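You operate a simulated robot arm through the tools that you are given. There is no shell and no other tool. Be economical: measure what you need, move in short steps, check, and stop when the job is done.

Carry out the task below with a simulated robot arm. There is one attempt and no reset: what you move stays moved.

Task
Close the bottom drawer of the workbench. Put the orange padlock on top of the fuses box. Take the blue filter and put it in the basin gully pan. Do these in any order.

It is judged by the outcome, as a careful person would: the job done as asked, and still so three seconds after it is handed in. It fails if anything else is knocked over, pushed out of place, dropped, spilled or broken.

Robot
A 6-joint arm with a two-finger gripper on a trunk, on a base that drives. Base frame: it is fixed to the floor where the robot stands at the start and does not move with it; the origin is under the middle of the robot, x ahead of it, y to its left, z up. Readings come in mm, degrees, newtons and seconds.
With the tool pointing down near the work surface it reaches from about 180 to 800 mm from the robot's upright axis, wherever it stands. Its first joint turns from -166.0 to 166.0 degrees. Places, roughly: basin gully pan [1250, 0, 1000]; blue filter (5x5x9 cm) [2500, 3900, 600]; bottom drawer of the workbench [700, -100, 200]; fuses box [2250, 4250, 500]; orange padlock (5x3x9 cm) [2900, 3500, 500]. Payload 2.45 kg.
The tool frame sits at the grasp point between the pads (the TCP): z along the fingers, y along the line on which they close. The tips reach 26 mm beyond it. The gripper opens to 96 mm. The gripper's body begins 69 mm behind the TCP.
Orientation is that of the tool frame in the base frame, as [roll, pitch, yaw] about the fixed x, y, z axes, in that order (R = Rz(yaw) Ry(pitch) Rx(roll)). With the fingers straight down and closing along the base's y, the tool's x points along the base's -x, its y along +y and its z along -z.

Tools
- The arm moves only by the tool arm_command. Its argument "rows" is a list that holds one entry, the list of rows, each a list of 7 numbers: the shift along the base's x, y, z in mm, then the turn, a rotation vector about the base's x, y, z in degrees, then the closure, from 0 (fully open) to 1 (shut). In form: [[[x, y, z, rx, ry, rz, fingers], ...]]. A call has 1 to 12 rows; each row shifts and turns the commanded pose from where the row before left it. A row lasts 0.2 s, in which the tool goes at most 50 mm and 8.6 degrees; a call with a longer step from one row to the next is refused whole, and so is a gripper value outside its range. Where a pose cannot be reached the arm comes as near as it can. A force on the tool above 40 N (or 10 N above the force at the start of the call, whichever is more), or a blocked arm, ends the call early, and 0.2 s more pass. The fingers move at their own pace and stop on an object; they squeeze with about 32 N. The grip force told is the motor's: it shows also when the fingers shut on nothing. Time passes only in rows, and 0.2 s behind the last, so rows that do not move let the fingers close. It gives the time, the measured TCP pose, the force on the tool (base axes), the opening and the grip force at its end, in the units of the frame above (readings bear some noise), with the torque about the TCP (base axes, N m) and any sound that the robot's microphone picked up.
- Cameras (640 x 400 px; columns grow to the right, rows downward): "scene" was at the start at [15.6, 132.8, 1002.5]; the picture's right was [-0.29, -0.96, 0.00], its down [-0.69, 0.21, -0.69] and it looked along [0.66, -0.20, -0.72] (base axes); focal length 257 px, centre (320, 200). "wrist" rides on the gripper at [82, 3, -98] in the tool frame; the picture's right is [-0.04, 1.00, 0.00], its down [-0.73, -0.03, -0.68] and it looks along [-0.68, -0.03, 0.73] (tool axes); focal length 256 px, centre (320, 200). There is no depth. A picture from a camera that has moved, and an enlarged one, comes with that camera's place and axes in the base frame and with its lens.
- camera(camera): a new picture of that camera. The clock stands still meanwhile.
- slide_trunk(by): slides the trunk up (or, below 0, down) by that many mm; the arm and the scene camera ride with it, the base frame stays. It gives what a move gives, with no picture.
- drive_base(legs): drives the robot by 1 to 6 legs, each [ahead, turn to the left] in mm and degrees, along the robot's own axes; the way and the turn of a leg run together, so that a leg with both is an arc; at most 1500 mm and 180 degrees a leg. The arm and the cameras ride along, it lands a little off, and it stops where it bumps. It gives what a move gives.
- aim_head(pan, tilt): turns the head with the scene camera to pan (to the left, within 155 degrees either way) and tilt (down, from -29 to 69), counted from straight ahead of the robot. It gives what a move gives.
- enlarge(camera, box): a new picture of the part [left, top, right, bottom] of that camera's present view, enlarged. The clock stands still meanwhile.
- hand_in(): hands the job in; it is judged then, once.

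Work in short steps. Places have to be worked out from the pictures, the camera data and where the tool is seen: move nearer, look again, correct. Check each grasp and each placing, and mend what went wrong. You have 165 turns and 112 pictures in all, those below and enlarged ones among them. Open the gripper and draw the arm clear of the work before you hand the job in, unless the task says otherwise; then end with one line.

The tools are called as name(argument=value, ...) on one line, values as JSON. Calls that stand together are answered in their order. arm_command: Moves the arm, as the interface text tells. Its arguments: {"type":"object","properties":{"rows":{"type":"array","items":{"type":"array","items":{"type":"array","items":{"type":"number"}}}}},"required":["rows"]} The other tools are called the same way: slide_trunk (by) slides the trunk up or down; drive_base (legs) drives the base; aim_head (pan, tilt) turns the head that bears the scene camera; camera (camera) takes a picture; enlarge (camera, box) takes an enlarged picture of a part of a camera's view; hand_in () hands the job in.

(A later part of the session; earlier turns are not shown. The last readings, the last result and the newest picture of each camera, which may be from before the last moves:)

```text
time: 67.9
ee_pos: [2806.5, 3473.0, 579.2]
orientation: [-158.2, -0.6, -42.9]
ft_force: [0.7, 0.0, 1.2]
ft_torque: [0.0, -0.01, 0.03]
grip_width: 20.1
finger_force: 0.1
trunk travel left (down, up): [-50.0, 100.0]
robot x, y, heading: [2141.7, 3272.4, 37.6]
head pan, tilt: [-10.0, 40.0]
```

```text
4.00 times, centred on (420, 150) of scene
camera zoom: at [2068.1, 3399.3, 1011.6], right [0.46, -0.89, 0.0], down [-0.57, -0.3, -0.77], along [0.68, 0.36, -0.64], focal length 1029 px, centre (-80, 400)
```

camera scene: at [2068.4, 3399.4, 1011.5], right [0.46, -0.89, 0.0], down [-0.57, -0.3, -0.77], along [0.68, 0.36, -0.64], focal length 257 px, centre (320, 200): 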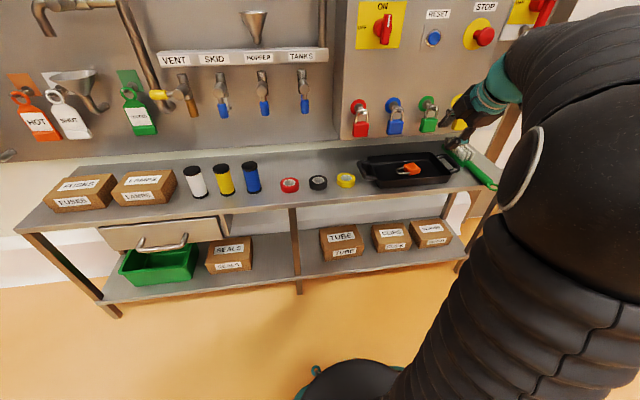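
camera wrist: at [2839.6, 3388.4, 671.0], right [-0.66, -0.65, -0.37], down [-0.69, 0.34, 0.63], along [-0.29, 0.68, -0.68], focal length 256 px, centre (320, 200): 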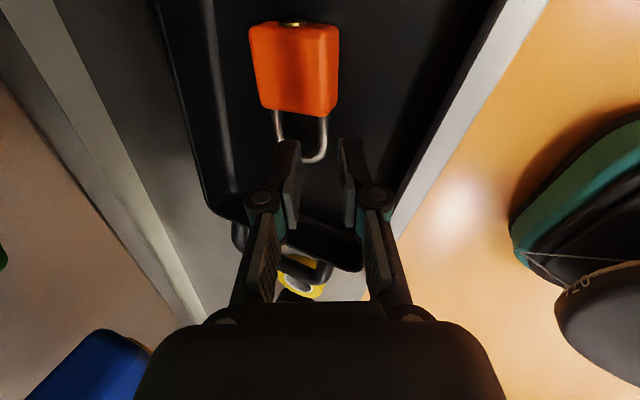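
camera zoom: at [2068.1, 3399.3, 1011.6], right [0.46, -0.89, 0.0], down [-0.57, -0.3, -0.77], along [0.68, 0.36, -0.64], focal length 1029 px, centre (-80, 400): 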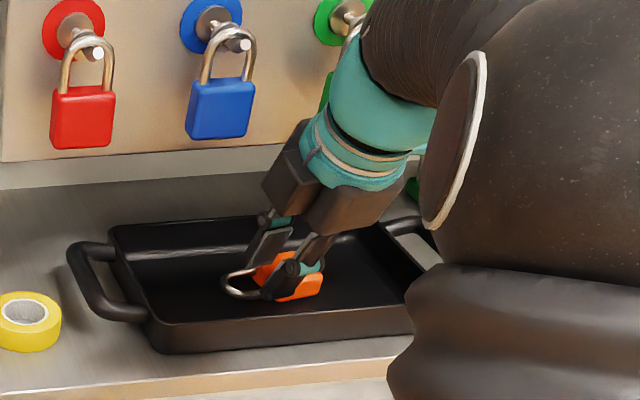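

The tips line up within about 3 mm of the front shackle leg. I'll descend along the tool axis with a small correction.

arm_command(rows=[[[3, 6, -15, 0, 0, 0, 0.79], [3, 5, -14, 0, 0, 0, 0.79]]])

camera(camera="wrist")

enlarge(camera="scene", box=[380, 130, 450, 190])

```text
time: 68.5
ee_pos: [2812.2, 3483.0, 550.7]
orientation: [-158.1, -0.6, -42.9]
ft_force: [-1.6, -3.5, 10.9]
ft_torque: [-0.09, 0.12, -0.01]
grip_width: 22.2
finger_force: 0.1
trunk travel left (down, up): [-50.0, 100.0]
robot x, y, heading: [2140.1, 3275.9, 37.9]
head pan, tilt: [-10.0, 40.0]
```

```text
74 pictures are left
camera wrist: at [2844.4, 3399.3, 642.0], right [-0.66, -0.65, -0.37], down [-0.7, 0.34, 0.63], along [-0.29, 0.68, -0.68], focal length 256 px, centre (320, 200)
```

wrist: 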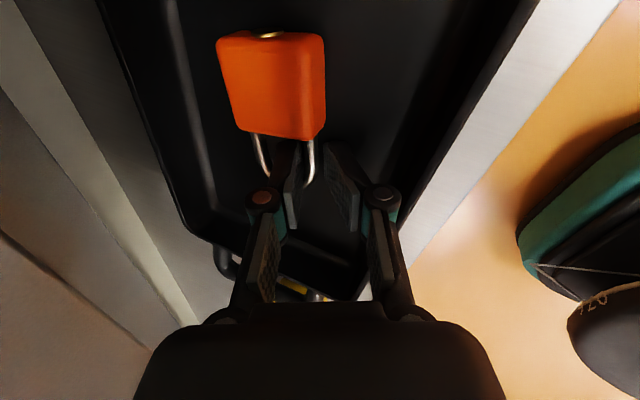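

```text
6.67 times, centred on (415, 160) of scene
camera zoom: at [2067.8, 3399.1, 1011.9], right [0.46, -0.89, 0.0], down [-0.57, -0.3, -0.77], along [0.68, 0.36, -0.64], focal length 1715 px, centre (-313, 467)
```

zoom: 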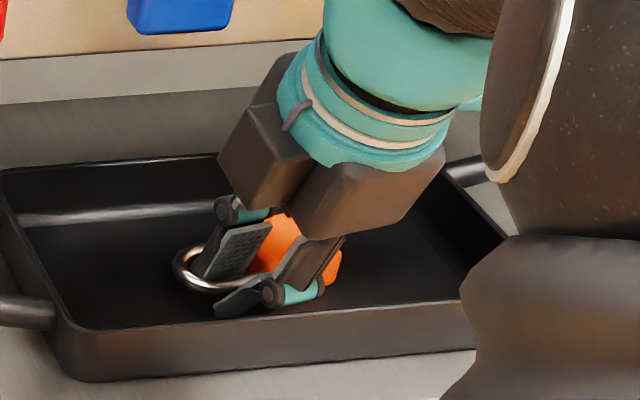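

The far finger is inside the loop and the near one outside; a light 11 N floor contact. Close the grip.

arm_command(rows=[[[0, 0, 1, 0, 0, 0, 1], [0, 0, 1, 0, 0, 0, 1], [0, 0, 0, 0, 0, 0, 1]]])

enlarge(camera="scene", box=[380, 130, 450, 190])

camera(camera="wrist")

```text
time: 69.3
ee_pos: [2813.3, 3483.3, 553.6]
orientation: [-158.0, -0.5, -42.9]
ft_force: [5.7, 5.7, 22.4]
ft_torque: [0.0, -0.45, 0.06]
grip_width: 6.9
finger_force: 32.4
trunk travel left (down, up): [-50.0, 100.0]
robot x, y, heading: [2137.7, 3270.9, 37.6]
head pan, tilt: [-10.0, 40.0]
```

```text
6.67 times, centred on (415, 160) of scene
camera zoom: at [2067.4, 3399.2, 1011.6], right [0.47, -0.89, 0.0], down [-0.57, -0.3, -0.77], along [0.68, 0.36, -0.64], focal length 1715 px, centre (-313, 467)
```

zoom: 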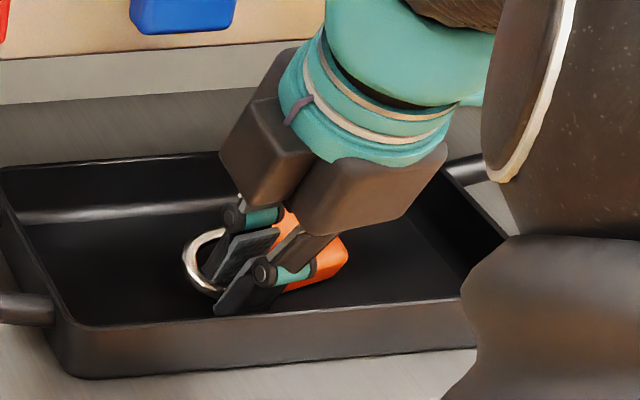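

```text
71 pictures are left
camera wrist: at [2844.3, 3400.4, 644.3], right [-0.66, -0.65, -0.37], down [-0.7, 0.34, 0.63], along [-0.29, 0.68, -0.68], focal length 256 px, centre (320, 200)
```

wrist: 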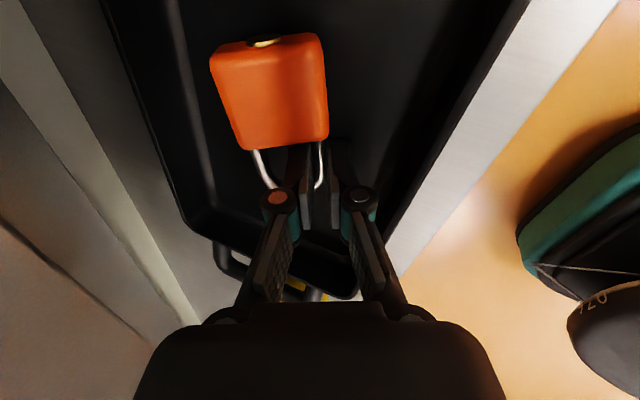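

Gripped (6.9 mm = shackle bar), padlock tipped slightly. Lift along the tool axis, then a bit more back and up.

arm_command(rows=[[[-3, -3, 15, 0, 0, 0, 1], [-5, -5, 18, 0, 0, 0, 1], [-5, -5, 18, 0, 0, 0, 1], [0, 0, 0, 0, 0, 0, 1]]])

camera(camera="wrist")

enlarge(camera="scene", box=[360, 90, 480, 190])

```text
time: 70.3
ee_pos: [2799.8, 3470.2, 603.2]
orientation: [-158.1, -0.5, -42.9]
ft_force: [0.1, 0.7, -0.8]
ft_torque: [0.05, 0.04, 0.01]
grip_width: 6.4
finger_force: 31.9
trunk travel left (down, up): [-50.0, 100.0]
robot x, y, heading: [2141.0, 3273.8, 37.6]
head pan, tilt: [-10.0, 40.0]
```

```text
70 pictures are left
camera wrist: at [2832.0, 3386.5, 694.0], right [-0.66, -0.65, -0.37], down [-0.69, 0.34, 0.64], along [-0.29, 0.68, -0.68], focal length 256 px, centre (320, 200)
```

wrist: 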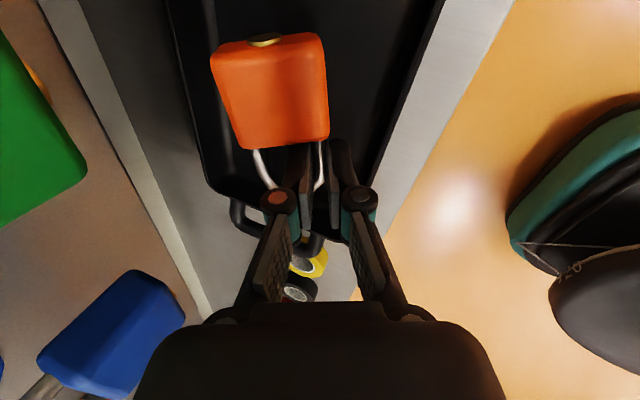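

```text
4.00 times, centred on (420, 140) of scene
camera zoom: at [2068.4, 3399.4, 1011.5], right [0.46, -0.89, 0.0], down [-0.57, -0.3, -0.77], along [0.68, 0.36, -0.64], focal length 1029 px, centre (-80, 440)
```

zoom: 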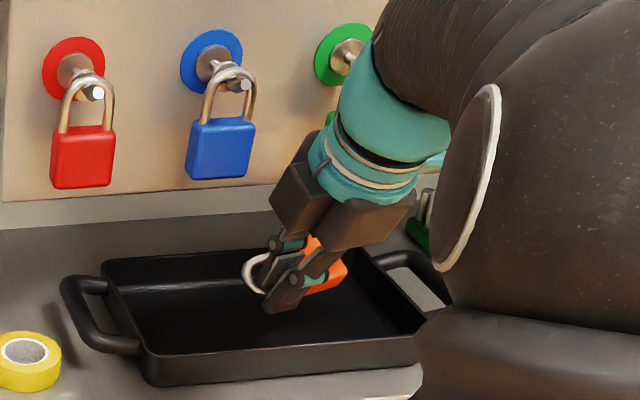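

Padlock is held securely. I'll draw back toward the robot away from the board, raise, and straighten the tool to vertical.

arm_command(rows=[[[-32, -29, 15, 0, 0, 0, 1], [-32, -29, 20, 0, 0, 0, 1], [-32, -29, 20, 0, 0, 0, 1], [-32, -29, 20, 0, 0, 0, 1], [-32, -25, 20, -5.35, 5.0, 0, 1], [-20, -15, 20, -5.35, 5.0, 0, 1], [-20, -15, 0, -5.35, 5.0, 0, 1]]])

camera(camera="wrist")

camera(camera="scene")

```text
time: 71.9
ee_pos: [2598.4, 3301.0, 719.0]
orientation: [179.7, -0.4, -42.7]
ft_force: [0.0, -0.7, -1.6]
ft_torque: [-0.01, 0.05, 0.0]
grip_width: 6.5
finger_force: 32.0
trunk travel left (down, up): [-50.0, 100.0]
robot x, y, heading: [2135.3, 3272.5, 37.7]
head pan, tilt: [-10.0, 40.0]
```

```text
68 pictures are left
camera wrist: at [2656.6, 3243.7, 817.2], right [-0.71, -0.71, 0.0], down [-0.52, 0.52, 0.67], along [-0.48, 0.47, -0.74], focal length 256 px, centre (320, 200)
```

wrist: 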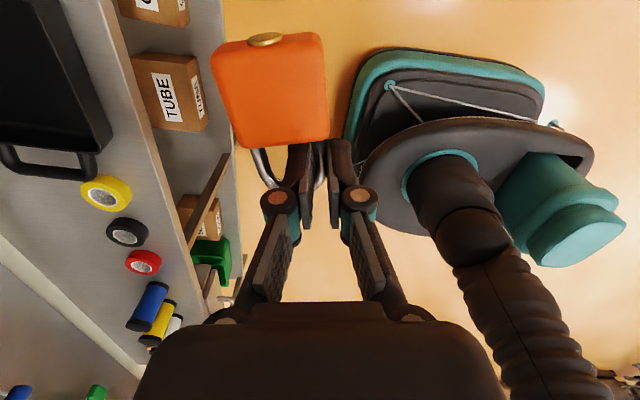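

```text
67 pictures are left
camera scene: at [2068.3, 3399.3, 1011.5], right [0.46, -0.89, 0.0], down [-0.57, -0.3, -0.77], along [0.68, 0.36, -0.64], focal length 257 px, centre (320, 200)
```

scene: 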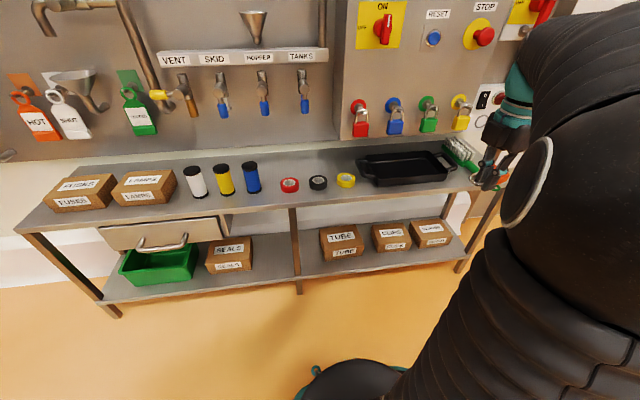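

Padlock hangs well. Now reposition the robot in front of the FUSES box: back off, sidestep left about 620 mm, face the bench.

drive_base(legs=[[-250, 0], [0, 90.8], [620, 0], [0, -90]])

aim_head(pan=0, tilt=35)

camera(camera="scene")

```text
time: 84.4
ee_pos: [2023.1, 3627.9, 718.5]
orientation: [179.9, -0.4, -42.7]
ft_force: [-0.5, 0.5, -0.9]
ft_torque: [0.02, 0.03, 0.02]
grip_width: 6.4
finger_force: 31.9
trunk travel left (down, up): [-50.0, 100.0]
robot x, y, heading: [1561.7, 3602.9, 37.9]
head pan, tilt: [-10.0, 40.0]
```

```text
time: 85.2
ee_pos: [2022.3, 3627.9, 717.4]
orientation: [179.7, -0.4, -42.7]
ft_force: [0.0, 0.4, -0.9]
ft_torque: [-0.02, 0.03, 0.01]
grip_width: 6.8
finger_force: 31.6
trunk travel left (down, up): [-50.0, 100.0]
robot x, y, heading: [1562.5, 3596.3, 37.9]
head pan, tilt: [0.0, 35.0]
```

```text
66 pictures are left
camera scene: at [1486.1, 3741.5, 1019.1], right [0.61, -0.79, 0.0], down [-0.45, -0.35, -0.82], along [0.65, 0.5, -0.57], focal length 257 px, centre (320, 200)
```

scene: 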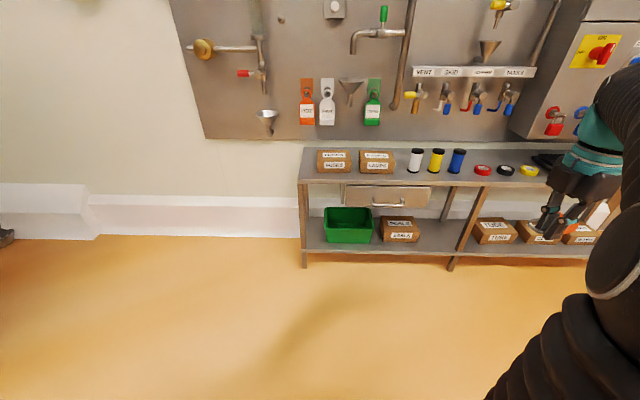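

FUSES box about (2288,4283), ~990 mm ahead and 95 mm left. Drive forward 400 mm, then swing the tool left toward it.

drive_base(legs=[[400, 0]])

arm_command(rows=[[[-25, 32, 0, 0, 0, 0, 1], [-25, 32, 0, 0, 0, 0, 1], [-25, 32, 0, 0, 0, 0, 1], [-25, 32, 0, 0, 0, 0, 1], [-25, 32, 0, 0, 0, 0, 1], [-25, 32, 0, 0, 0, 0, 1], [-25, 32, 0, 0, 0, 0, 1]]])

camera(camera="scene")

camera(camera="wrist")

```text
time: 87.7
ee_pos: [2340.1, 3880.2, 717.6]
orientation: [179.9, -0.4, -42.3]
ft_force: [-0.1, 0.3, -1.0]
ft_torque: [-0.01, 0.01, 0.03]
grip_width: 7.1
finger_force: 31.6
trunk travel left (down, up): [-50.0, 100.0]
robot x, y, heading: [1878.7, 3848.7, 38.2]
head pan, tilt: [0.0, 35.0]
```

```text
time: 89.3
ee_pos: [2163.4, 4102.8, 715.9]
orientation: [179.8, -0.4, -42.3]
ft_force: [0.2, -0.3, -1.9]
ft_torque: [0.01, 0.02, 0.01]
grip_width: 6.7
finger_force: 32.4
trunk travel left (down, up): [-50.0, 100.0]
robot x, y, heading: [1877.9, 3849.3, 38.2]
head pan, tilt: [0.0, 35.0]
```

```text
65 pictures are left
camera scene: at [1803.4, 3988.8, 1019.1], right [0.62, -0.79, 0.0], down [-0.45, -0.35, -0.82], along [0.64, 0.51, -0.57], focal length 257 px, centre (320, 200)
```

scene: 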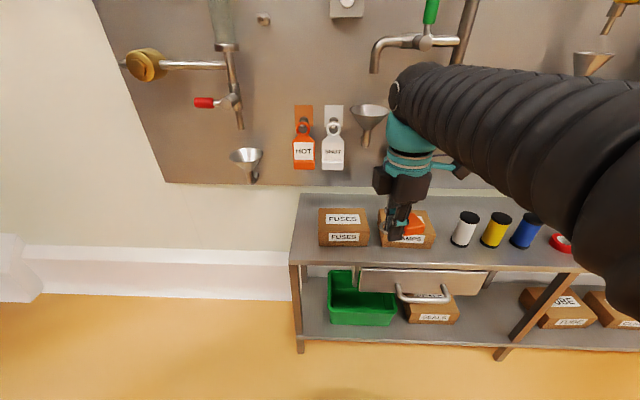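

```text
64 pictures are left
camera wrist: at [2222.0, 4046.3, 815.5], right [-0.7, -0.71, 0.0], down [-0.52, 0.52, 0.67], along [-0.48, 0.47, -0.74], focal length 256 px, centre (320, 200)
```

wrist: 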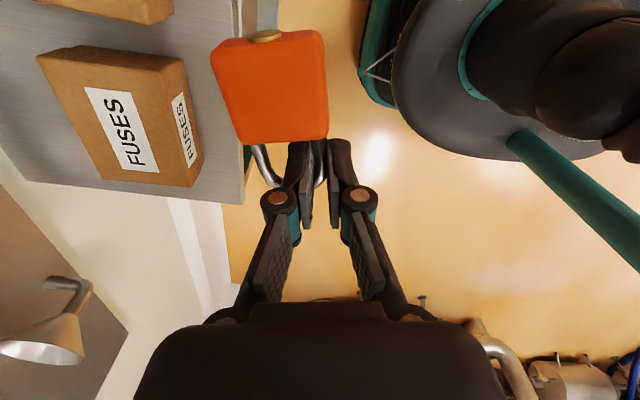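

Box top located at centre (2288,4285), z≈560. I'll move the padlock over it at height, then look.

arm_command(rows=[[[20, 37, 0, 0, 0, 0, 1], [20, 37, 0, 0, 0, 0, 1], [20, 37, 0, 0, 0, 0, 1], [20, 37, 0, 0, 0, 0, 1], [20, 36, 0, 0, 0, 0, 1], [0, 0, -45, 0, 0, 0, 1], [0, 0, -30, 0, 0, 0, 1]]])

camera(camera="wrist")

enlarge(camera="scene", box=[290, 140, 450, 260])

```text
time: 90.9
ee_pos: [2266.4, 4288.9, 642.0]
orientation: [179.9, -0.4, -42.4]
ft_force: [-0.7, 0.2, -0.3]
ft_torque: [0.02, 0.04, 0.03]
grip_width: 6.5
finger_force: 32.0
trunk travel left (down, up): [-50.0, 100.0]
robot x, y, heading: [1884.8, 3845.6, 38.0]
head pan, tilt: [0.0, 35.0]
```

```text
63 pictures are left
camera wrist: at [2324.4, 4231.5, 741.3], right [-0.7, -0.71, 0.0], down [-0.53, 0.52, 0.67], along [-0.48, 0.47, -0.74], focal length 256 px, centre (320, 200)
```

wrist: 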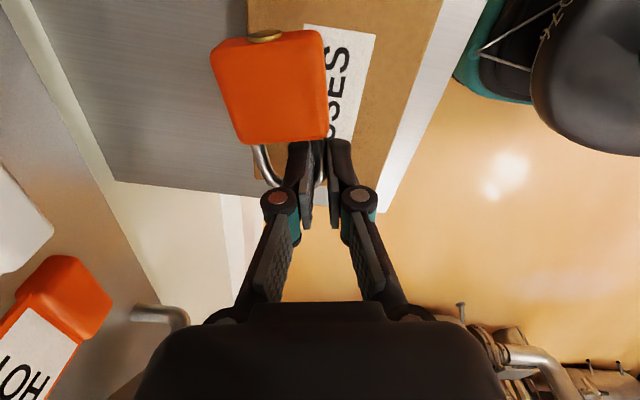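

```text
3.33 times, centred on (370, 200) of scene
camera zoom: at [1803.4, 3988.9, 1019.1], right [0.62, -0.79, 0.0], down [-0.45, -0.35, -0.82], along [0.64, 0.51, -0.57], focal length 858 px, centre (153, 200)
```

zoom: 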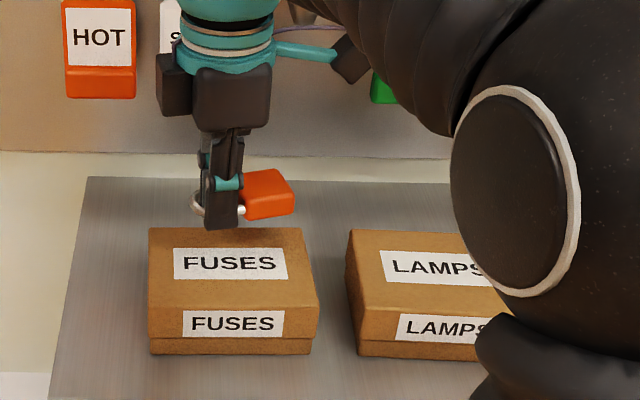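

The padlock projects well centred on the FUSES box. Descend, then feel for contact.

arm_command(rows=[[[0, 0, -20, 0, 0, 0, 1], [0, 0, -17, 0, 0, 0, 1], [0, 0, 0, 0, 0, 0, 1]]])

enlarge(camera="scene", box=[290, 160, 410, 260])

```text
time: 91.7
ee_pos: [2266.6, 4288.4, 604.2]
orientation: [179.9, -0.5, -42.3]
ft_force: [-0.2, 0.1, -0.5]
ft_torque: [0.0, 0.03, 0.03]
grip_width: 6.5
finger_force: 32.4
trunk travel left (down, up): [-50.0, 100.0]
robot x, y, heading: [1882.6, 3847.7, 38.4]
head pan, tilt: [0.0, 35.0]
```

```text
4.00 times, centred on (350, 210) of scene
camera zoom: at [1803.4, 3989.0, 1019.1], right [0.62, -0.79, 0.0], down [-0.45, -0.35, -0.82], along [0.64, 0.51, -0.57], focal length 1029 px, centre (200, 160)
```

zoom: 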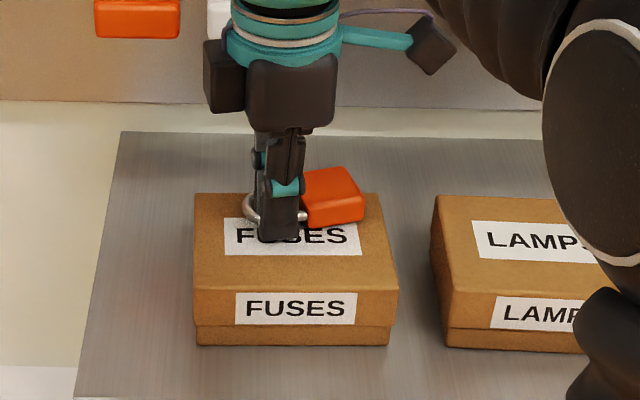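

Close to the top now; lower in small steps until contact.

arm_command(rows=[[[0, 0, -4, 0, 0, 0, 1], [0, 0, -4, 0, 0, 0, 1], [0, 0, 0, 0, 0, 0, 1]]])

arm_command(rows=[[[0, 0, -3, 0, 0, 0, 1], [0, 0, 0, 0, 0, 0, 1]]])

arm_command(rows=[[[0, 0, -3, 0, 0, 0, 1], [0, 0, 0, 0, 0, 0, 1]]])

```text
time: 92.5
ee_pos: [2266.5, 4286.9, 599.3]
orientation: [-179.8, -0.4, -42.3]
ft_force: [-2.1, 0.4, 32.0]
ft_torque: [-0.33, -0.29, 0.07]
grip_width: 6.6
finger_force: 32.0
trunk travel left (down, up): [-50.0, 100.0]
robot x, y, heading: [1882.2, 3852.4, 38.2]
head pan, tilt: [0.0, 35.0]
```

```text
time: 92.8
ee_pos: [2266.5, 4288.6, 600.6]
orientation: [-179.6, -0.5, -42.3]
ft_force: [-4.5, -3.9, 15.6]
ft_torque: [-0.22, -0.09, -0.04]
grip_width: 6.6
finger_force: 31.8
trunk travel left (down, up): [-50.0, 100.0]
robot x, y, heading: [1878.7, 3848.9, 38.1]
head pan, tilt: [0.0, 35.0]
stopped in row 1: the force on the tool passed its limit at 44 N (the readings are from after the stop); the commanded pose is now the measured one
```

```text
time: 93.3
ee_pos: [2266.9, 4288.5, 600.4]
orientation: [-179.3, -0.4, -42.3]
ft_force: [-4.0, -5.5, 15.9]
ft_torque: [-0.24, 0.04, -0.02]
grip_width: 6.6
finger_force: 31.2
trunk travel left (down, up): [-50.0, 100.0]
robot x, y, heading: [1885.0, 3849.8, 38.1]
head pan, tilt: [0.0, 35.0]
stopped in row 2: the force on the tool passed its limit at 42 N (the readings are from after the stop); the commanded pose is now the measured one
```

Contact confirmed at z≈600. Open the fingers slightly (staying inside the loop) and look.

arm_command(rows=[[[0, 0, 1, 0, 0, 0, 0.82], [0, 0, 0, 0, 0, 0, 0.82]]])

enlarge(camera="scene", box=[290, 160, 410, 260])

camera(camera="wrist")

```text
time: 94.0
ee_pos: [2267.1, 4288.4, 600.7]
orientation: [-179.4, -0.5, -42.3]
ft_force: [-0.1, 2.1, 11.1]
ft_torque: [0.16, 0.0, 0.0]
grip_width: 18.7
finger_force: 0.0
trunk travel left (down, up): [-50.0, 100.0]
robot x, y, heading: [1882.2, 3851.3, 38.0]
head pan, tilt: [0.0, 35.0]
```

```text
4.00 times, centred on (350, 210) of scene
camera zoom: at [1803.0, 3988.6, 1019.0], right [0.62, -0.79, 0.0], down [-0.45, -0.35, -0.82], along [0.64, 0.51, -0.57], focal length 1029 px, centre (200, 160)
```

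zoom: 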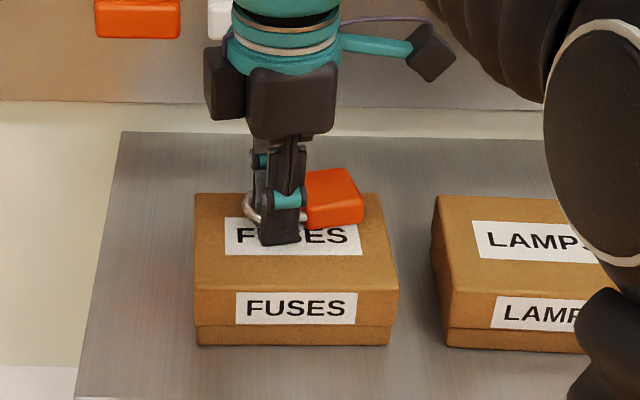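

```text
59 pictures are left
camera wrist: at [2324.2, 4231.2, 699.5], right [-0.7, -0.71, -0.01], down [-0.53, 0.51, 0.67], along [-0.48, 0.48, -0.74], focal length 256 px, centre (320, 200)
```

wrist: 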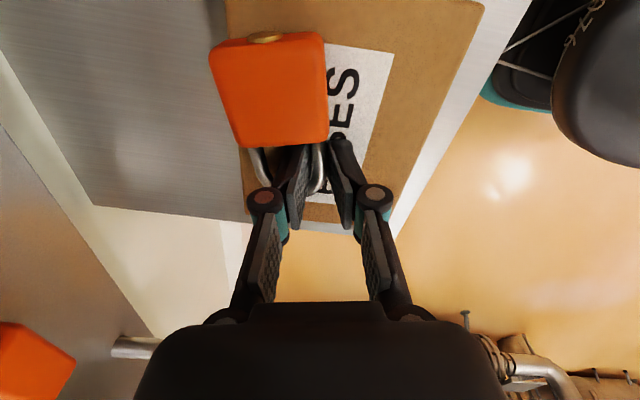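

The padlock sits on the box but near its rear edge (~4 mm margin). I'll regrip, lift a little, and shift it ~16 mm toward the box centre.

arm_command(rows=[[[0, 0, 0, 0, 0, 0, 1], [0, 0, 0, 0, 0, 0, 1], [0, 0, 8, 0, 0, 0, 1], [-6, -6, 4, 0, 0, 0, 1], [-5, -6, 0, 0, 0, 0, 1], [0, 0, 0, 0, 0, 0, 1]]])

arm_command(rows=[[[0, 0, -5, 0, 0, 0, 1], [0, 0, -4, 0, 0, 0, 1], [0, 0, -2, 0, 0, 0, 1], [0, 0, 0, 0, 0, 0, 1]]])

camera(camera="wrist")

```text
time: 95.3
ee_pos: [2256.5, 4276.2, 611.3]
orientation: [-179.5, -0.4, -42.3]
ft_force: [0.1, 0.2, -0.8]
ft_torque: [0.0, 0.03, -0.04]
grip_width: 6.5
finger_force: 32.0
trunk travel left (down, up): [-50.0, 100.0]
robot x, y, heading: [1881.7, 3845.0, 38.2]
head pan, tilt: [0.0, 35.0]
```

```text
time: 96.3
ee_pos: [2256.8, 4276.8, 599.7]
orientation: [-179.5, -0.4, -42.4]
ft_force: [-0.1, 0.5, 4.8]
ft_torque: [-0.03, 0.07, -0.03]
grip_width: 6.4
finger_force: 31.8
trunk travel left (down, up): [-50.0, 100.0]
robot x, y, heading: [1881.1, 3845.5, 38.0]
head pan, tilt: [0.0, 35.0]
```

```text
58 pictures are left
camera wrist: at [2313.4, 4219.0, 699.9], right [-0.7, -0.71, -0.01], down [-0.53, 0.51, 0.67], along [-0.47, 0.48, -0.74], focal length 256 px, centre (320, 200)
```

wrist: 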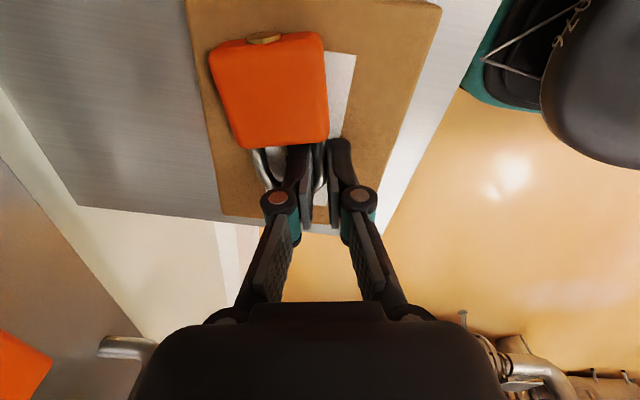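

Well within the box now, with light contact. Release partially and lift straight out.

arm_command(rows=[[[0, 0, 0, 0, 0, 0, 0.82], [0, 0, 0, 0, 0, 0, 0.82], [0, 0, 5, 0, 0, 0, 0.82], [0, 0, 15, 0, 0, 0, 0.82], [0, 0, 20, 0, 0, 0, 0.82], [0, 0, 40, 0, 0, 0, 0.82]]])

enlarge(camera="scene", box=[290, 140, 450, 260])

camera(camera="wrist")

```text
time: 97.8
ee_pos: [2255.8, 4276.5, 679.6]
orientation: [-179.6, -0.4, -42.2]
ft_force: [0.6, 0.3, -0.7]
ft_torque: [-0.01, 0.01, 0.02]
grip_width: 17.2
finger_force: 0.1
trunk travel left (down, up): [-50.0, 100.0]
robot x, y, heading: [1879.8, 3848.0, 38.2]
head pan, tilt: [0.0, 35.0]
```

```text
3.33 times, centred on (370, 200) of scene
camera zoom: at [1803.3, 3989.0, 1019.0], right [0.62, -0.79, 0.0], down [-0.45, -0.35, -0.82], along [0.64, 0.51, -0.57], focal length 858 px, centre (153, 200)
```

zoom: 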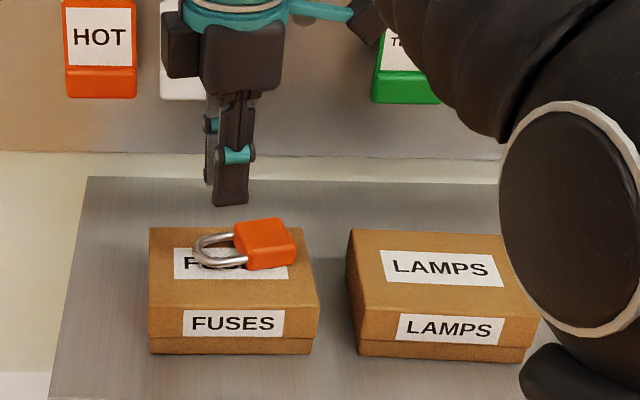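

```text
56 pictures are left
camera wrist: at [2313.3, 4219.0, 779.0], right [-0.7, -0.71, -0.01], down [-0.53, 0.51, 0.67], along [-0.48, 0.48, -0.74], focal length 256 px, centre (320, 200)
```

wrist: 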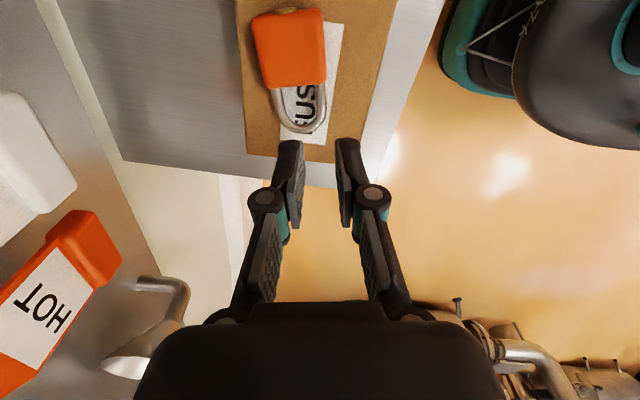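

Padlock lies flat on the FUSES box. Next the blue filter, estimated at about (2545,3877); keep the same orientation (closing front–back) and travel above everything to hover over it.

arm_command(rows=[[[0, 0, 25, 0, 0, 0, 0.8], [26, -36, 0, 0, 0, 0, 0.5], [26, -36, 0, 0, 0, 0, 0.2], [26, -36, 0, 0, 0, 0, 0], [26, -36, 0, 0, 0, 0, 0], [26, -36, 0, 0, 0, 0, 0], [26, -36, 0, 0, 0, 0, 0], [26, -36, 0, 0, 0, 0, 0], [26, -36, 0, 0, 0, 0, 0], [26, -36, 0, 0, 0, 0, 0], [26, -36, 0, 0, 0, 0, 0]]])

camera(camera="wrist")

camera(camera="scene")

```text
time: 100.2
ee_pos: [2518.2, 3913.2, 707.8]
orientation: [-179.5, -0.4, -42.3]
ft_force: [0.1, 0.2, 1.0]
ft_torque: [0.0, -0.03, 0.01]
grip_width: 95.8
finger_force: 0.1
trunk travel left (down, up): [-50.0, 100.0]
robot x, y, heading: [1880.7, 3848.3, 37.8]
head pan, tilt: [0.0, 35.0]
```

```text
55 pictures are left
camera wrist: at [2575.9, 3856.1, 806.8], right [-0.7, -0.71, -0.01], down [-0.53, 0.51, 0.67], along [-0.48, 0.48, -0.74], focal length 256 px, centre (320, 200)
```

wrist: 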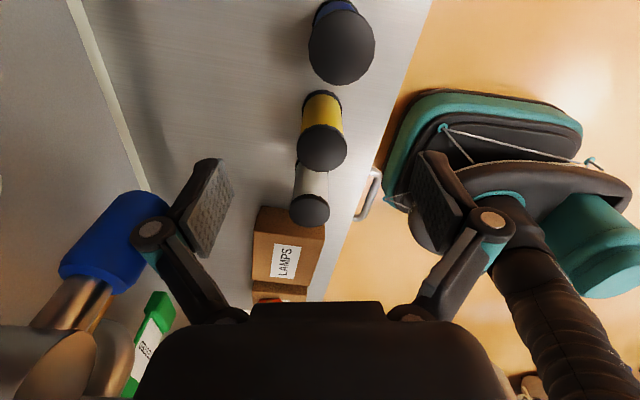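

```text
54 pictures are left
camera scene: at [1803.2, 3988.8, 1019.1], right [0.62, -0.79, 0.0], down [-0.45, -0.35, -0.82], along [0.64, 0.51, -0.57], focal length 257 px, centre (320, 200)
```

scene: 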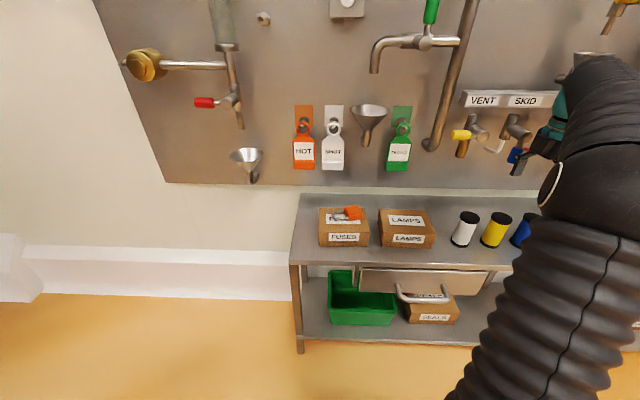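

Filter top is at about (2538,3877). Align over it, narrow the opening to 75 mm, and come down to just above its top.

arm_command(rows=[[[10, -18, 0, 0, 0, 0, 0.22], [10, -18, 0, 0, 0, 0, 0.22], [0, 0, -25, 0, 0, 0, 0.22], [0, 0, -25, 0, 0, 0, 0.22]]])

camera(camera="wrist")

```text
time: 101.2
ee_pos: [2537.6, 3879.5, 655.2]
orientation: [-179.5, -0.4, -42.3]
ft_force: [-0.1, -0.5, -0.6]
ft_torque: [0.0, 0.02, 0.01]
grip_width: 74.8
finger_force: 0.1
trunk travel left (down, up): [-50.0, 100.0]
robot x, y, heading: [1881.4, 3848.0, 38.2]
head pan, tilt: [0.0, 35.0]
```

```text
53 pictures are left
camera wrist: at [2595.1, 3822.8, 755.2], right [-0.7, -0.71, -0.01], down [-0.53, 0.51, 0.67], along [-0.48, 0.48, -0.74], focal length 256 px, centre (320, 200)
```

wrist: 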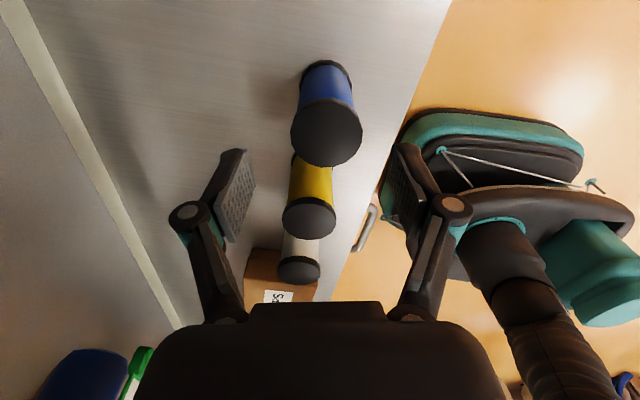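

Aligned over the blue filter. Descend 78 mm and close.

arm_command(rows=[[[-1, -2, -25, 0, 0, 0, 0.22], [0, 0, -27, 0, 0, 0, 0.22], [0, 0, -26, 0, 0, 0, 0.22], [0, 0, 0, 0, 0, 0, 0.6], [0, 0, 0, 0, 0, 0, 0.6], [0, 0, 0, 0, 0, 0, 0.6]]])

camera(camera="wrist")

```text
time: 102.5
ee_pos: [2537.0, 3876.8, 579.2]
orientation: [-179.5, -0.5, -42.3]
ft_force: [-0.4, -0.4, 1.8]
ft_torque: [-0.05, -0.03, -0.03]
grip_width: 44.0
finger_force: 32.1
trunk travel left (down, up): [-50.0, 100.0]
robot x, y, heading: [1874.7, 3848.9, 38.2]
head pan, tilt: [0.0, 35.0]
```

```text
52 pictures are left
camera wrist: at [2594.0, 3820.7, 677.4], right [-0.7, -0.71, -0.01], down [-0.53, 0.51, 0.67], along [-0.48, 0.48, -0.74], focal length 256 px, centre (320, 200)
```

wrist: 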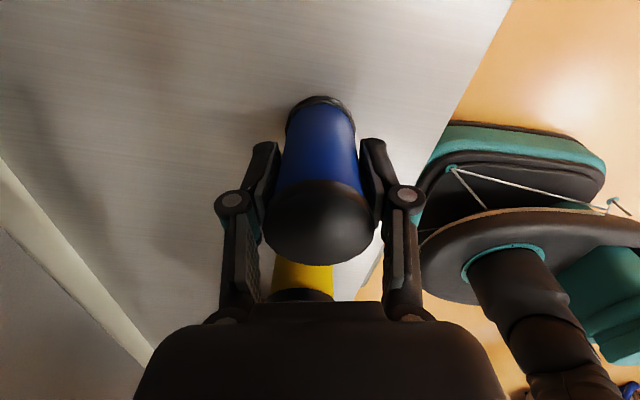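

Gripped at 44 mm. Lift straight up, then draw back from the board.

arm_command(rows=[[[0, 0, 20, 0, 0, 0, 0.75], [0, 0, 40, 0, 0, 0, 0.75], [0, 0, 40, 0, 0, 0, 0.75], [-20, -15, 25, 0, 0, 0, 0.75], [-35, -25, 20, 0, 0, 0, 0.75], [-35, -20, 20, 0, 0, 0, 0.75], [-40, -10, 0, 0, 0, 0, 0.75], [-40, 10, 0, 0, 0, 0, 0.75], [-40, 20, 0, 0, 0, 0, 0.75]]])

camera(camera="wrist")

camera(camera="scene")

```text
time: 104.5
ee_pos: [2323.5, 3838.8, 743.0]
orientation: [-179.6, -0.3, -42.3]
ft_force: [-0.3, -0.5, -1.4]
ft_torque: [-0.03, 0.02, -0.02]
grip_width: 43.6
finger_force: 31.7
trunk travel left (down, up): [-50.0, 100.0]
robot x, y, heading: [1882.7, 3848.9, 38.3]
head pan, tilt: [0.0, 35.0]
```

```text
51 pictures are left
camera wrist: at [2380.1, 3781.8, 841.7], right [-0.7, -0.71, -0.01], down [-0.53, 0.51, 0.67], along [-0.48, 0.48, -0.74], focal length 256 px, centre (320, 200)
```

wrist: 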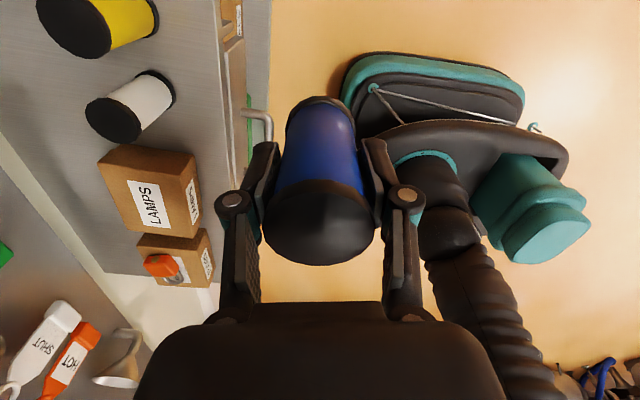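

```text
50 pictures are left
camera scene: at [1803.6, 3988.7, 1019.1], right [0.62, -0.79, 0.0], down [-0.45, -0.35, -0.82], along [0.64, 0.51, -0.57], focal length 257 px, centre (320, 200)
```

scene: 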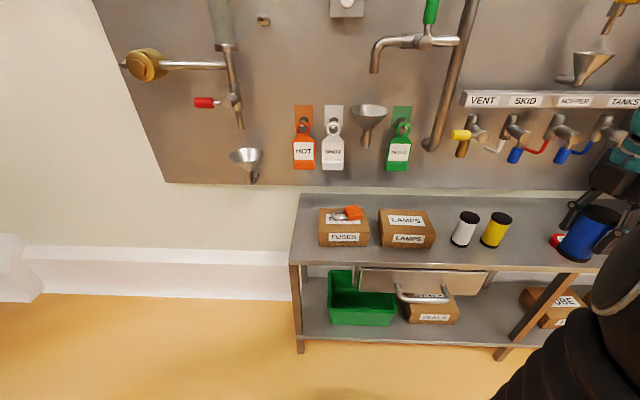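

Everything in place there. Now drive back toward the wash bench: back off, turn, and go to a waypoint in the open floor, then check the view.

drive_base(legs=[[-450, 0], [0, -124.6], [1067, 0], [1067, 0], [0, -50.3]])

aim_head(pan=20, tilt=15)

camera(camera="scene")

```text
time: 124.9
ee_pos: [1288.1, 1375.3, 742.5]
orientation: [-179.4, -0.4, 145.6]
ft_force: [0.0, 0.3, -0.6]
ft_torque: [-0.01, 0.03, 0.0]
grip_width: 43.7
finger_force: 31.7
trunk travel left (down, up): [-50.0, 100.0]
robot x, y, heading: [1729.6, 1425.0, -133.8]
head pan, tilt: [0.0, 35.0]
```

```text
time: 125.7
ee_pos: [1287.6, 1376.2, 743.9]
orientation: [-179.5, -0.3, 145.6]
ft_force: [0.1, 0.2, -0.7]
ft_torque: [0.0, 0.04, -0.03]
grip_width: 43.4
finger_force: 32.0
trunk travel left (down, up): [-50.0, 100.0]
robot x, y, heading: [1731.8, 1426.0, -133.9]
head pan, tilt: [20.0, 15.0]
```

```text
49 pictures are left
camera scene: at [1844.5, 1273.8, 1051.0], right [-0.91, 0.41, 0.0], down [0.11, 0.24, -0.97], along [-0.39, -0.88, -0.26], focal length 257 px, centre (320, 200)
```

scene: 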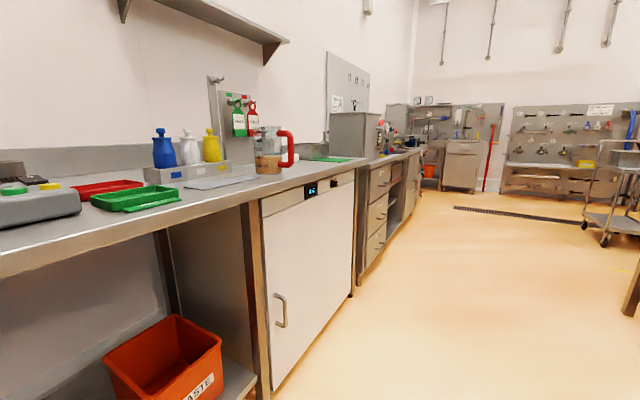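

Path parallel to the bench is clear. Drive to in front of the basin area and face the bench.

drive_base(legs=[[0, -6], [1270, 0], [0, 88.3]])

aim_head(pan=0, tilt=20)

camera(camera="scene")

```text
time: 136.4
ee_pos: [769.2, 176.6, 742.3]
orientation: [-179.5, -0.4, -130.4]
ft_force: [-0.7, -0.2, -1.0]
ft_torque: [-0.01, -0.01, 0.01]
grip_width: 43.7
finger_force: 31.8
trunk travel left (down, up): [-50.0, 100.0]
robot x, y, heading: [762.3, 616.1, -50.0]
head pan, tilt: [20.0, 15.0]
```

```text
time: 137.2
ee_pos: [769.2, 177.2, 743.0]
orientation: [-179.5, -0.4, -130.5]
ft_force: [0.4, -0.1, -0.9]
ft_torque: [0.0, -0.01, 0.01]
grip_width: 43.5
finger_force: 32.2
trunk travel left (down, up): [-50.0, 100.0]
robot x, y, heading: [768.6, 620.7, -49.9]
head pan, tilt: [0.0, 20.0]
```

```text
48 pictures are left
camera scene: at [905.2, 694.6, 1043.0], right [-0.77, -0.64, 0.0], down [-0.22, 0.26, -0.94], along [0.6, -0.72, -0.34], focal length 257 px, centre (320, 200)
```

scene: 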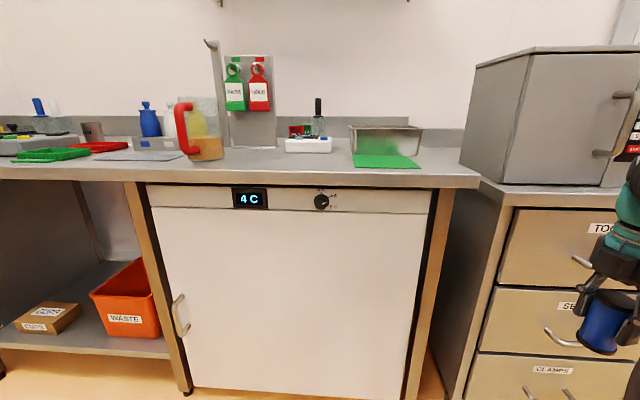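

Zoom on the metal pan beside the green mat, the likely basin gully pan.

enlarge(camera="scene", box=[260, 80, 460, 200])

enlarge(camera="scene", box=[0, 30, 280, 200])

```text
3.20 times, centred on (360, 140) of scene
camera zoom: at [905.2, 694.6, 1043.0], right [-0.77, -0.64, 0.0], down [-0.22, 0.26, -0.94], along [0.6, -0.72, -0.34], focal length 823 px, centre (192, 392)
```

zoom: 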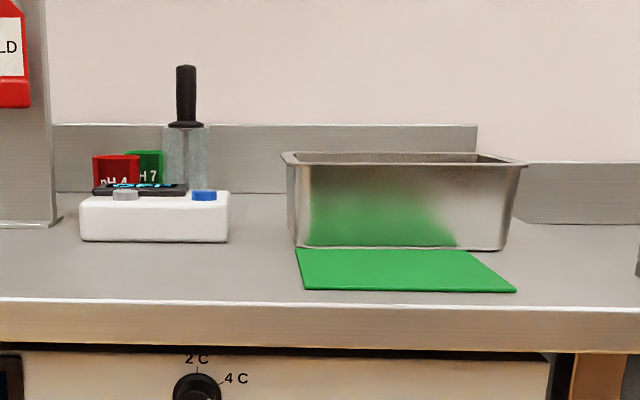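

```text
2.29 times, centred on (140, 115) of scene
camera zoom: at [905.2, 694.6, 1043.0], right [-0.77, -0.64, 0.0], down [-0.22, 0.26, -0.94], along [0.6, -0.72, -0.34], focal length 588 px, centre (731, 394)
```

zoom: 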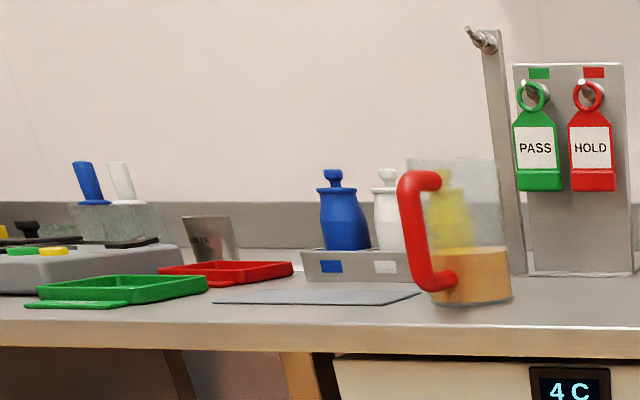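

The deep metal pan matches the given place (~(1260,-50), bench z≈905, rim ≈990). I'll raise trunk and arm and turn the gripper so it closes along the pan's long side.

slide_trunk(by=100)

arm_command(rows=[[[5, 0, 25, 0, 0, -8.4, 0.75], [5, 0, 25, 0, 0, -8.4, 0.75], [5, 0, 25, 0, 0, -8.4, 0.75], [5, 0, 25, 0, 0, -8.4, 0.75], [5, 0, 25, 0, 0, -8.4, 0.75], [5, 0, 25, 0, 0, -8.4, 0.75], [5, 0, 25, 0, 0, -8.4, 0.75], [5, 0, 25, 0, 0, -8.4, 0.75], [5, 0, 25, 0, 0, -8.4, 0.75], [5, 0, 15, 0, 0, -8.4, 0.75], [5, 0, 0, 0, 0, -8.4, 0.75], [5, 0, 0, 0, 0, -8.4, 0.75]]])

aim_head(pan=0, tilt=30)

camera(camera="scene")

```text
time: 138.6
ee_pos: [769.2, 177.4, 842.6]
orientation: [-179.6, -0.4, -130.4]
ft_force: [-0.1, -0.5, 0.2]
ft_torque: [0.01, -0.01, -0.04]
grip_width: 43.7
finger_force: 32.2
trunk travel left (down, up): [-150.0, 0.0]
robot x, y, heading: [765.4, 623.5, -50.2]
head pan, tilt: [0.0, 20.0]
```

```text
time: 141.2
ee_pos: [827.4, 186.4, 1008.1]
orientation: [-179.5, -0.2, 128.7]
ft_force: [-0.3, 0.4, -1.2]
ft_torque: [0.02, 0.03, -0.03]
grip_width: 43.7
finger_force: 31.9
out of reach, approached as far as the arm can: row 7, 8, 9, 10
trunk travel left (down, up): [-150.0, 0.0]
robot x, y, heading: [768.7, 620.8, -49.9]
head pan, tilt: [0.0, 20.0]
```

```text
time: 141.9
ee_pos: [827.9, 186.5, 1007.7]
orientation: [-179.4, -0.2, 128.8]
ft_force: [0.5, 0.1, 0.0]
ft_torque: [-0.03, -0.03, 0.0]
grip_width: 43.5
finger_force: 32.8
trunk travel left (down, up): [-150.0, 0.0]
robot x, y, heading: [762.2, 621.2, -50.0]
head pan, tilt: [0.0, 30.0]
```

```text
45 pictures are left
camera scene: at [903.4, 696.6, 1126.9], right [-0.77, -0.64, 0.0], down [-0.32, 0.38, -0.87], along [0.56, -0.66, -0.5], focal length 257 px, centre (320, 200)
```

scene: 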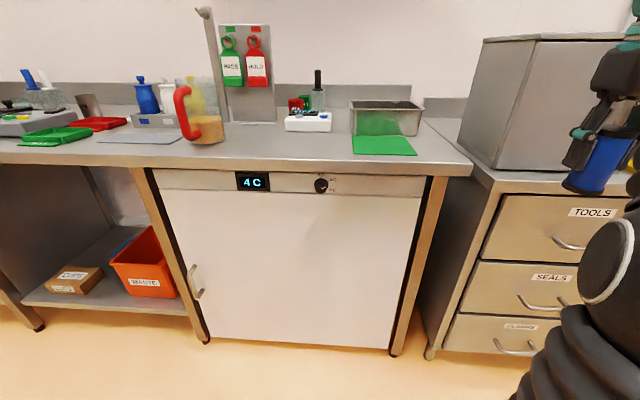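

The arm limits at z≈1008 with the tool down this close in. I'll swing it to front-centre with a longer radius and see whether it can rise further there.

arm_command(rows=[[[45, 6, 0, 0, 0, 0, 0.75], [45, 6, 0, 0, 0, 0, 0.75], [45, 6, 0, 0, 0, 0, 0.75], [45, 6, 0, 0, 0, 0, 0.75], [45, 6, 0, 0, 0, 0, 0.75], [44, 5, 0, 0, 0, 0, 0.75], [0, 0, 30, 0, 0, 0, 0.75], [0, 0, 30, 0, 0, 0, 0.75], [0, 0, 20, 0, 0, 0, 0.75]]])

```text
time: 143.9
ee_pos: [1084.4, 240.1, 995.9]
orientation: [-179.5, -0.2, 128.7]
ft_force: [-0.1, -0.2, -0.1]
ft_torque: [0.0, 0.01, 0.0]
grip_width: 43.6
finger_force: 31.9
out of reach, approached as far as the arm can: row 1, 3, 5, 6, 7, 8, 9
trunk travel left (down, up): [-150.0, 0.0]
robot x, y, heading: [762.6, 621.3, -50.1]
head pan, tilt: [0.0, 30.0]
```

Max z is about 996 with the tool down, so I'll clear the 990 rim by tilting the tool (filter bottom forward), and straighten inside the pan. Test how high it gets with a 48° tilt.

arm_command(rows=[[[0, 0, 0, -6.24, -4.96, 0, 0.75], [0, 0, 0, -6.24, -4.96, 0, 0.75], [0, 0, 0, -6.24, -4.96, 0, 0.75], [0, 0, 0, -6.24, -4.96, 0, 0.75], [0, 0, 0, -6.24, -4.96, 0, 0.75], [0, 0, 0, -6.24, -4.96, 0, 0.75], [0, 0, 0, 0, 0, 0, 0.75]]])

camera(camera="scene")

camera(camera="wrist")

```text
time: 145.5
ee_pos: [1081.7, 239.8, 996.3]
orientation: [-179.1, 47.4, 128.8]
ft_force: [0.1, 0.2, -0.3]
ft_torque: [0.01, -0.02, 0.01]
grip_width: 43.7
finger_force: 31.2
trunk travel left (down, up): [-150.0, 0.0]
robot x, y, heading: [762.3, 622.9, -50.1]
head pan, tilt: [0.0, 30.0]
```

```text
44 pictures are left
camera scene: at [903.5, 696.7, 1126.9], right [-0.77, -0.64, 0.0], down [-0.32, 0.38, -0.87], along [0.56, -0.66, -0.5], focal length 257 px, centre (320, 200)
```

scene: 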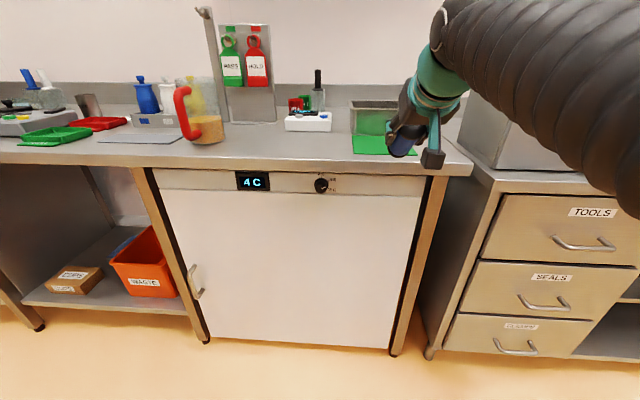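

```text
43 pictures are left
camera wrist: at [1006.6, 342.9, 1003.5], right [0.8, 0.6, 0.02], down [-0.02, -0.01, 1.0], along [0.6, -0.8, 0.01], focal length 256 px, centre (320, 200)
```

wrist: 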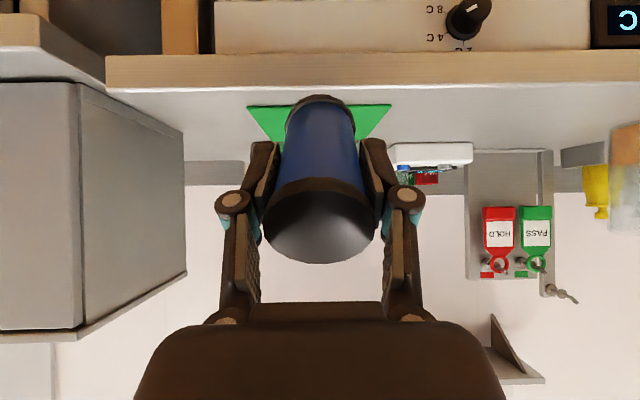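

Tilt works. Now raise to about z 1070.

arm_command(rows=[[[0, 0, 25, 0, 0, 0, 0.75], [0, 0, 25, 0, 0, 0, 0.75], [0, 0, 25, 0, 0, 0, 0.75]]])

camera(camera="wrist")

enlarge(camera="scene", box=[270, 60, 470, 200])

```text
time: 146.3
ee_pos: [1081.6, 239.9, 1071.1]
orientation: [-179.2, 47.5, 128.9]
ft_force: [-0.1, 0.2, -1.2]
ft_torque: [-0.01, 0.01, 0.01]
grip_width: 43.7
finger_force: 31.9
trunk travel left (down, up): [-150.0, 0.0]
robot x, y, heading: [767.0, 622.8, -50.2]
head pan, tilt: [0.0, 30.0]
```

```text
42 pictures are left
camera wrist: at [1004.4, 342.2, 1077.6], right [0.8, 0.6, 0.02], down [-0.02, -0.01, 1.0], along [0.6, -0.8, 0.0], focal length 256 px, centre (320, 200)
```

wrist: 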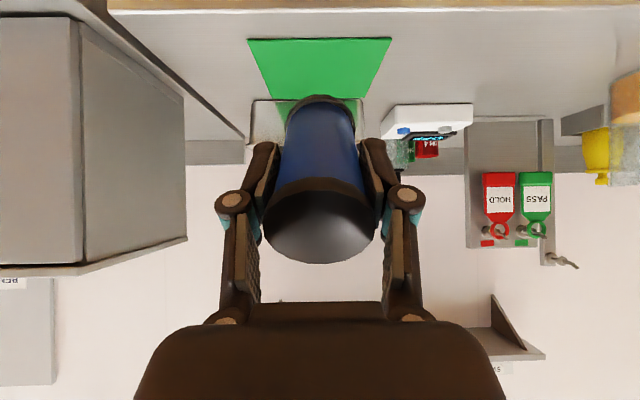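

```text
2.86 times, centred on (370, 130) of scene
camera zoom: at [903.5, 696.8, 1126.8], right [-0.77, -0.64, 0.0], down [-0.32, 0.38, -0.87], along [0.56, -0.66, -0.5], focal length 735 px, centre (177, 400)
```

zoom: 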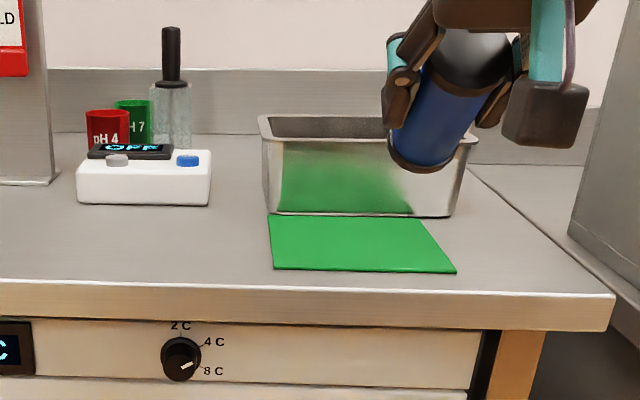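

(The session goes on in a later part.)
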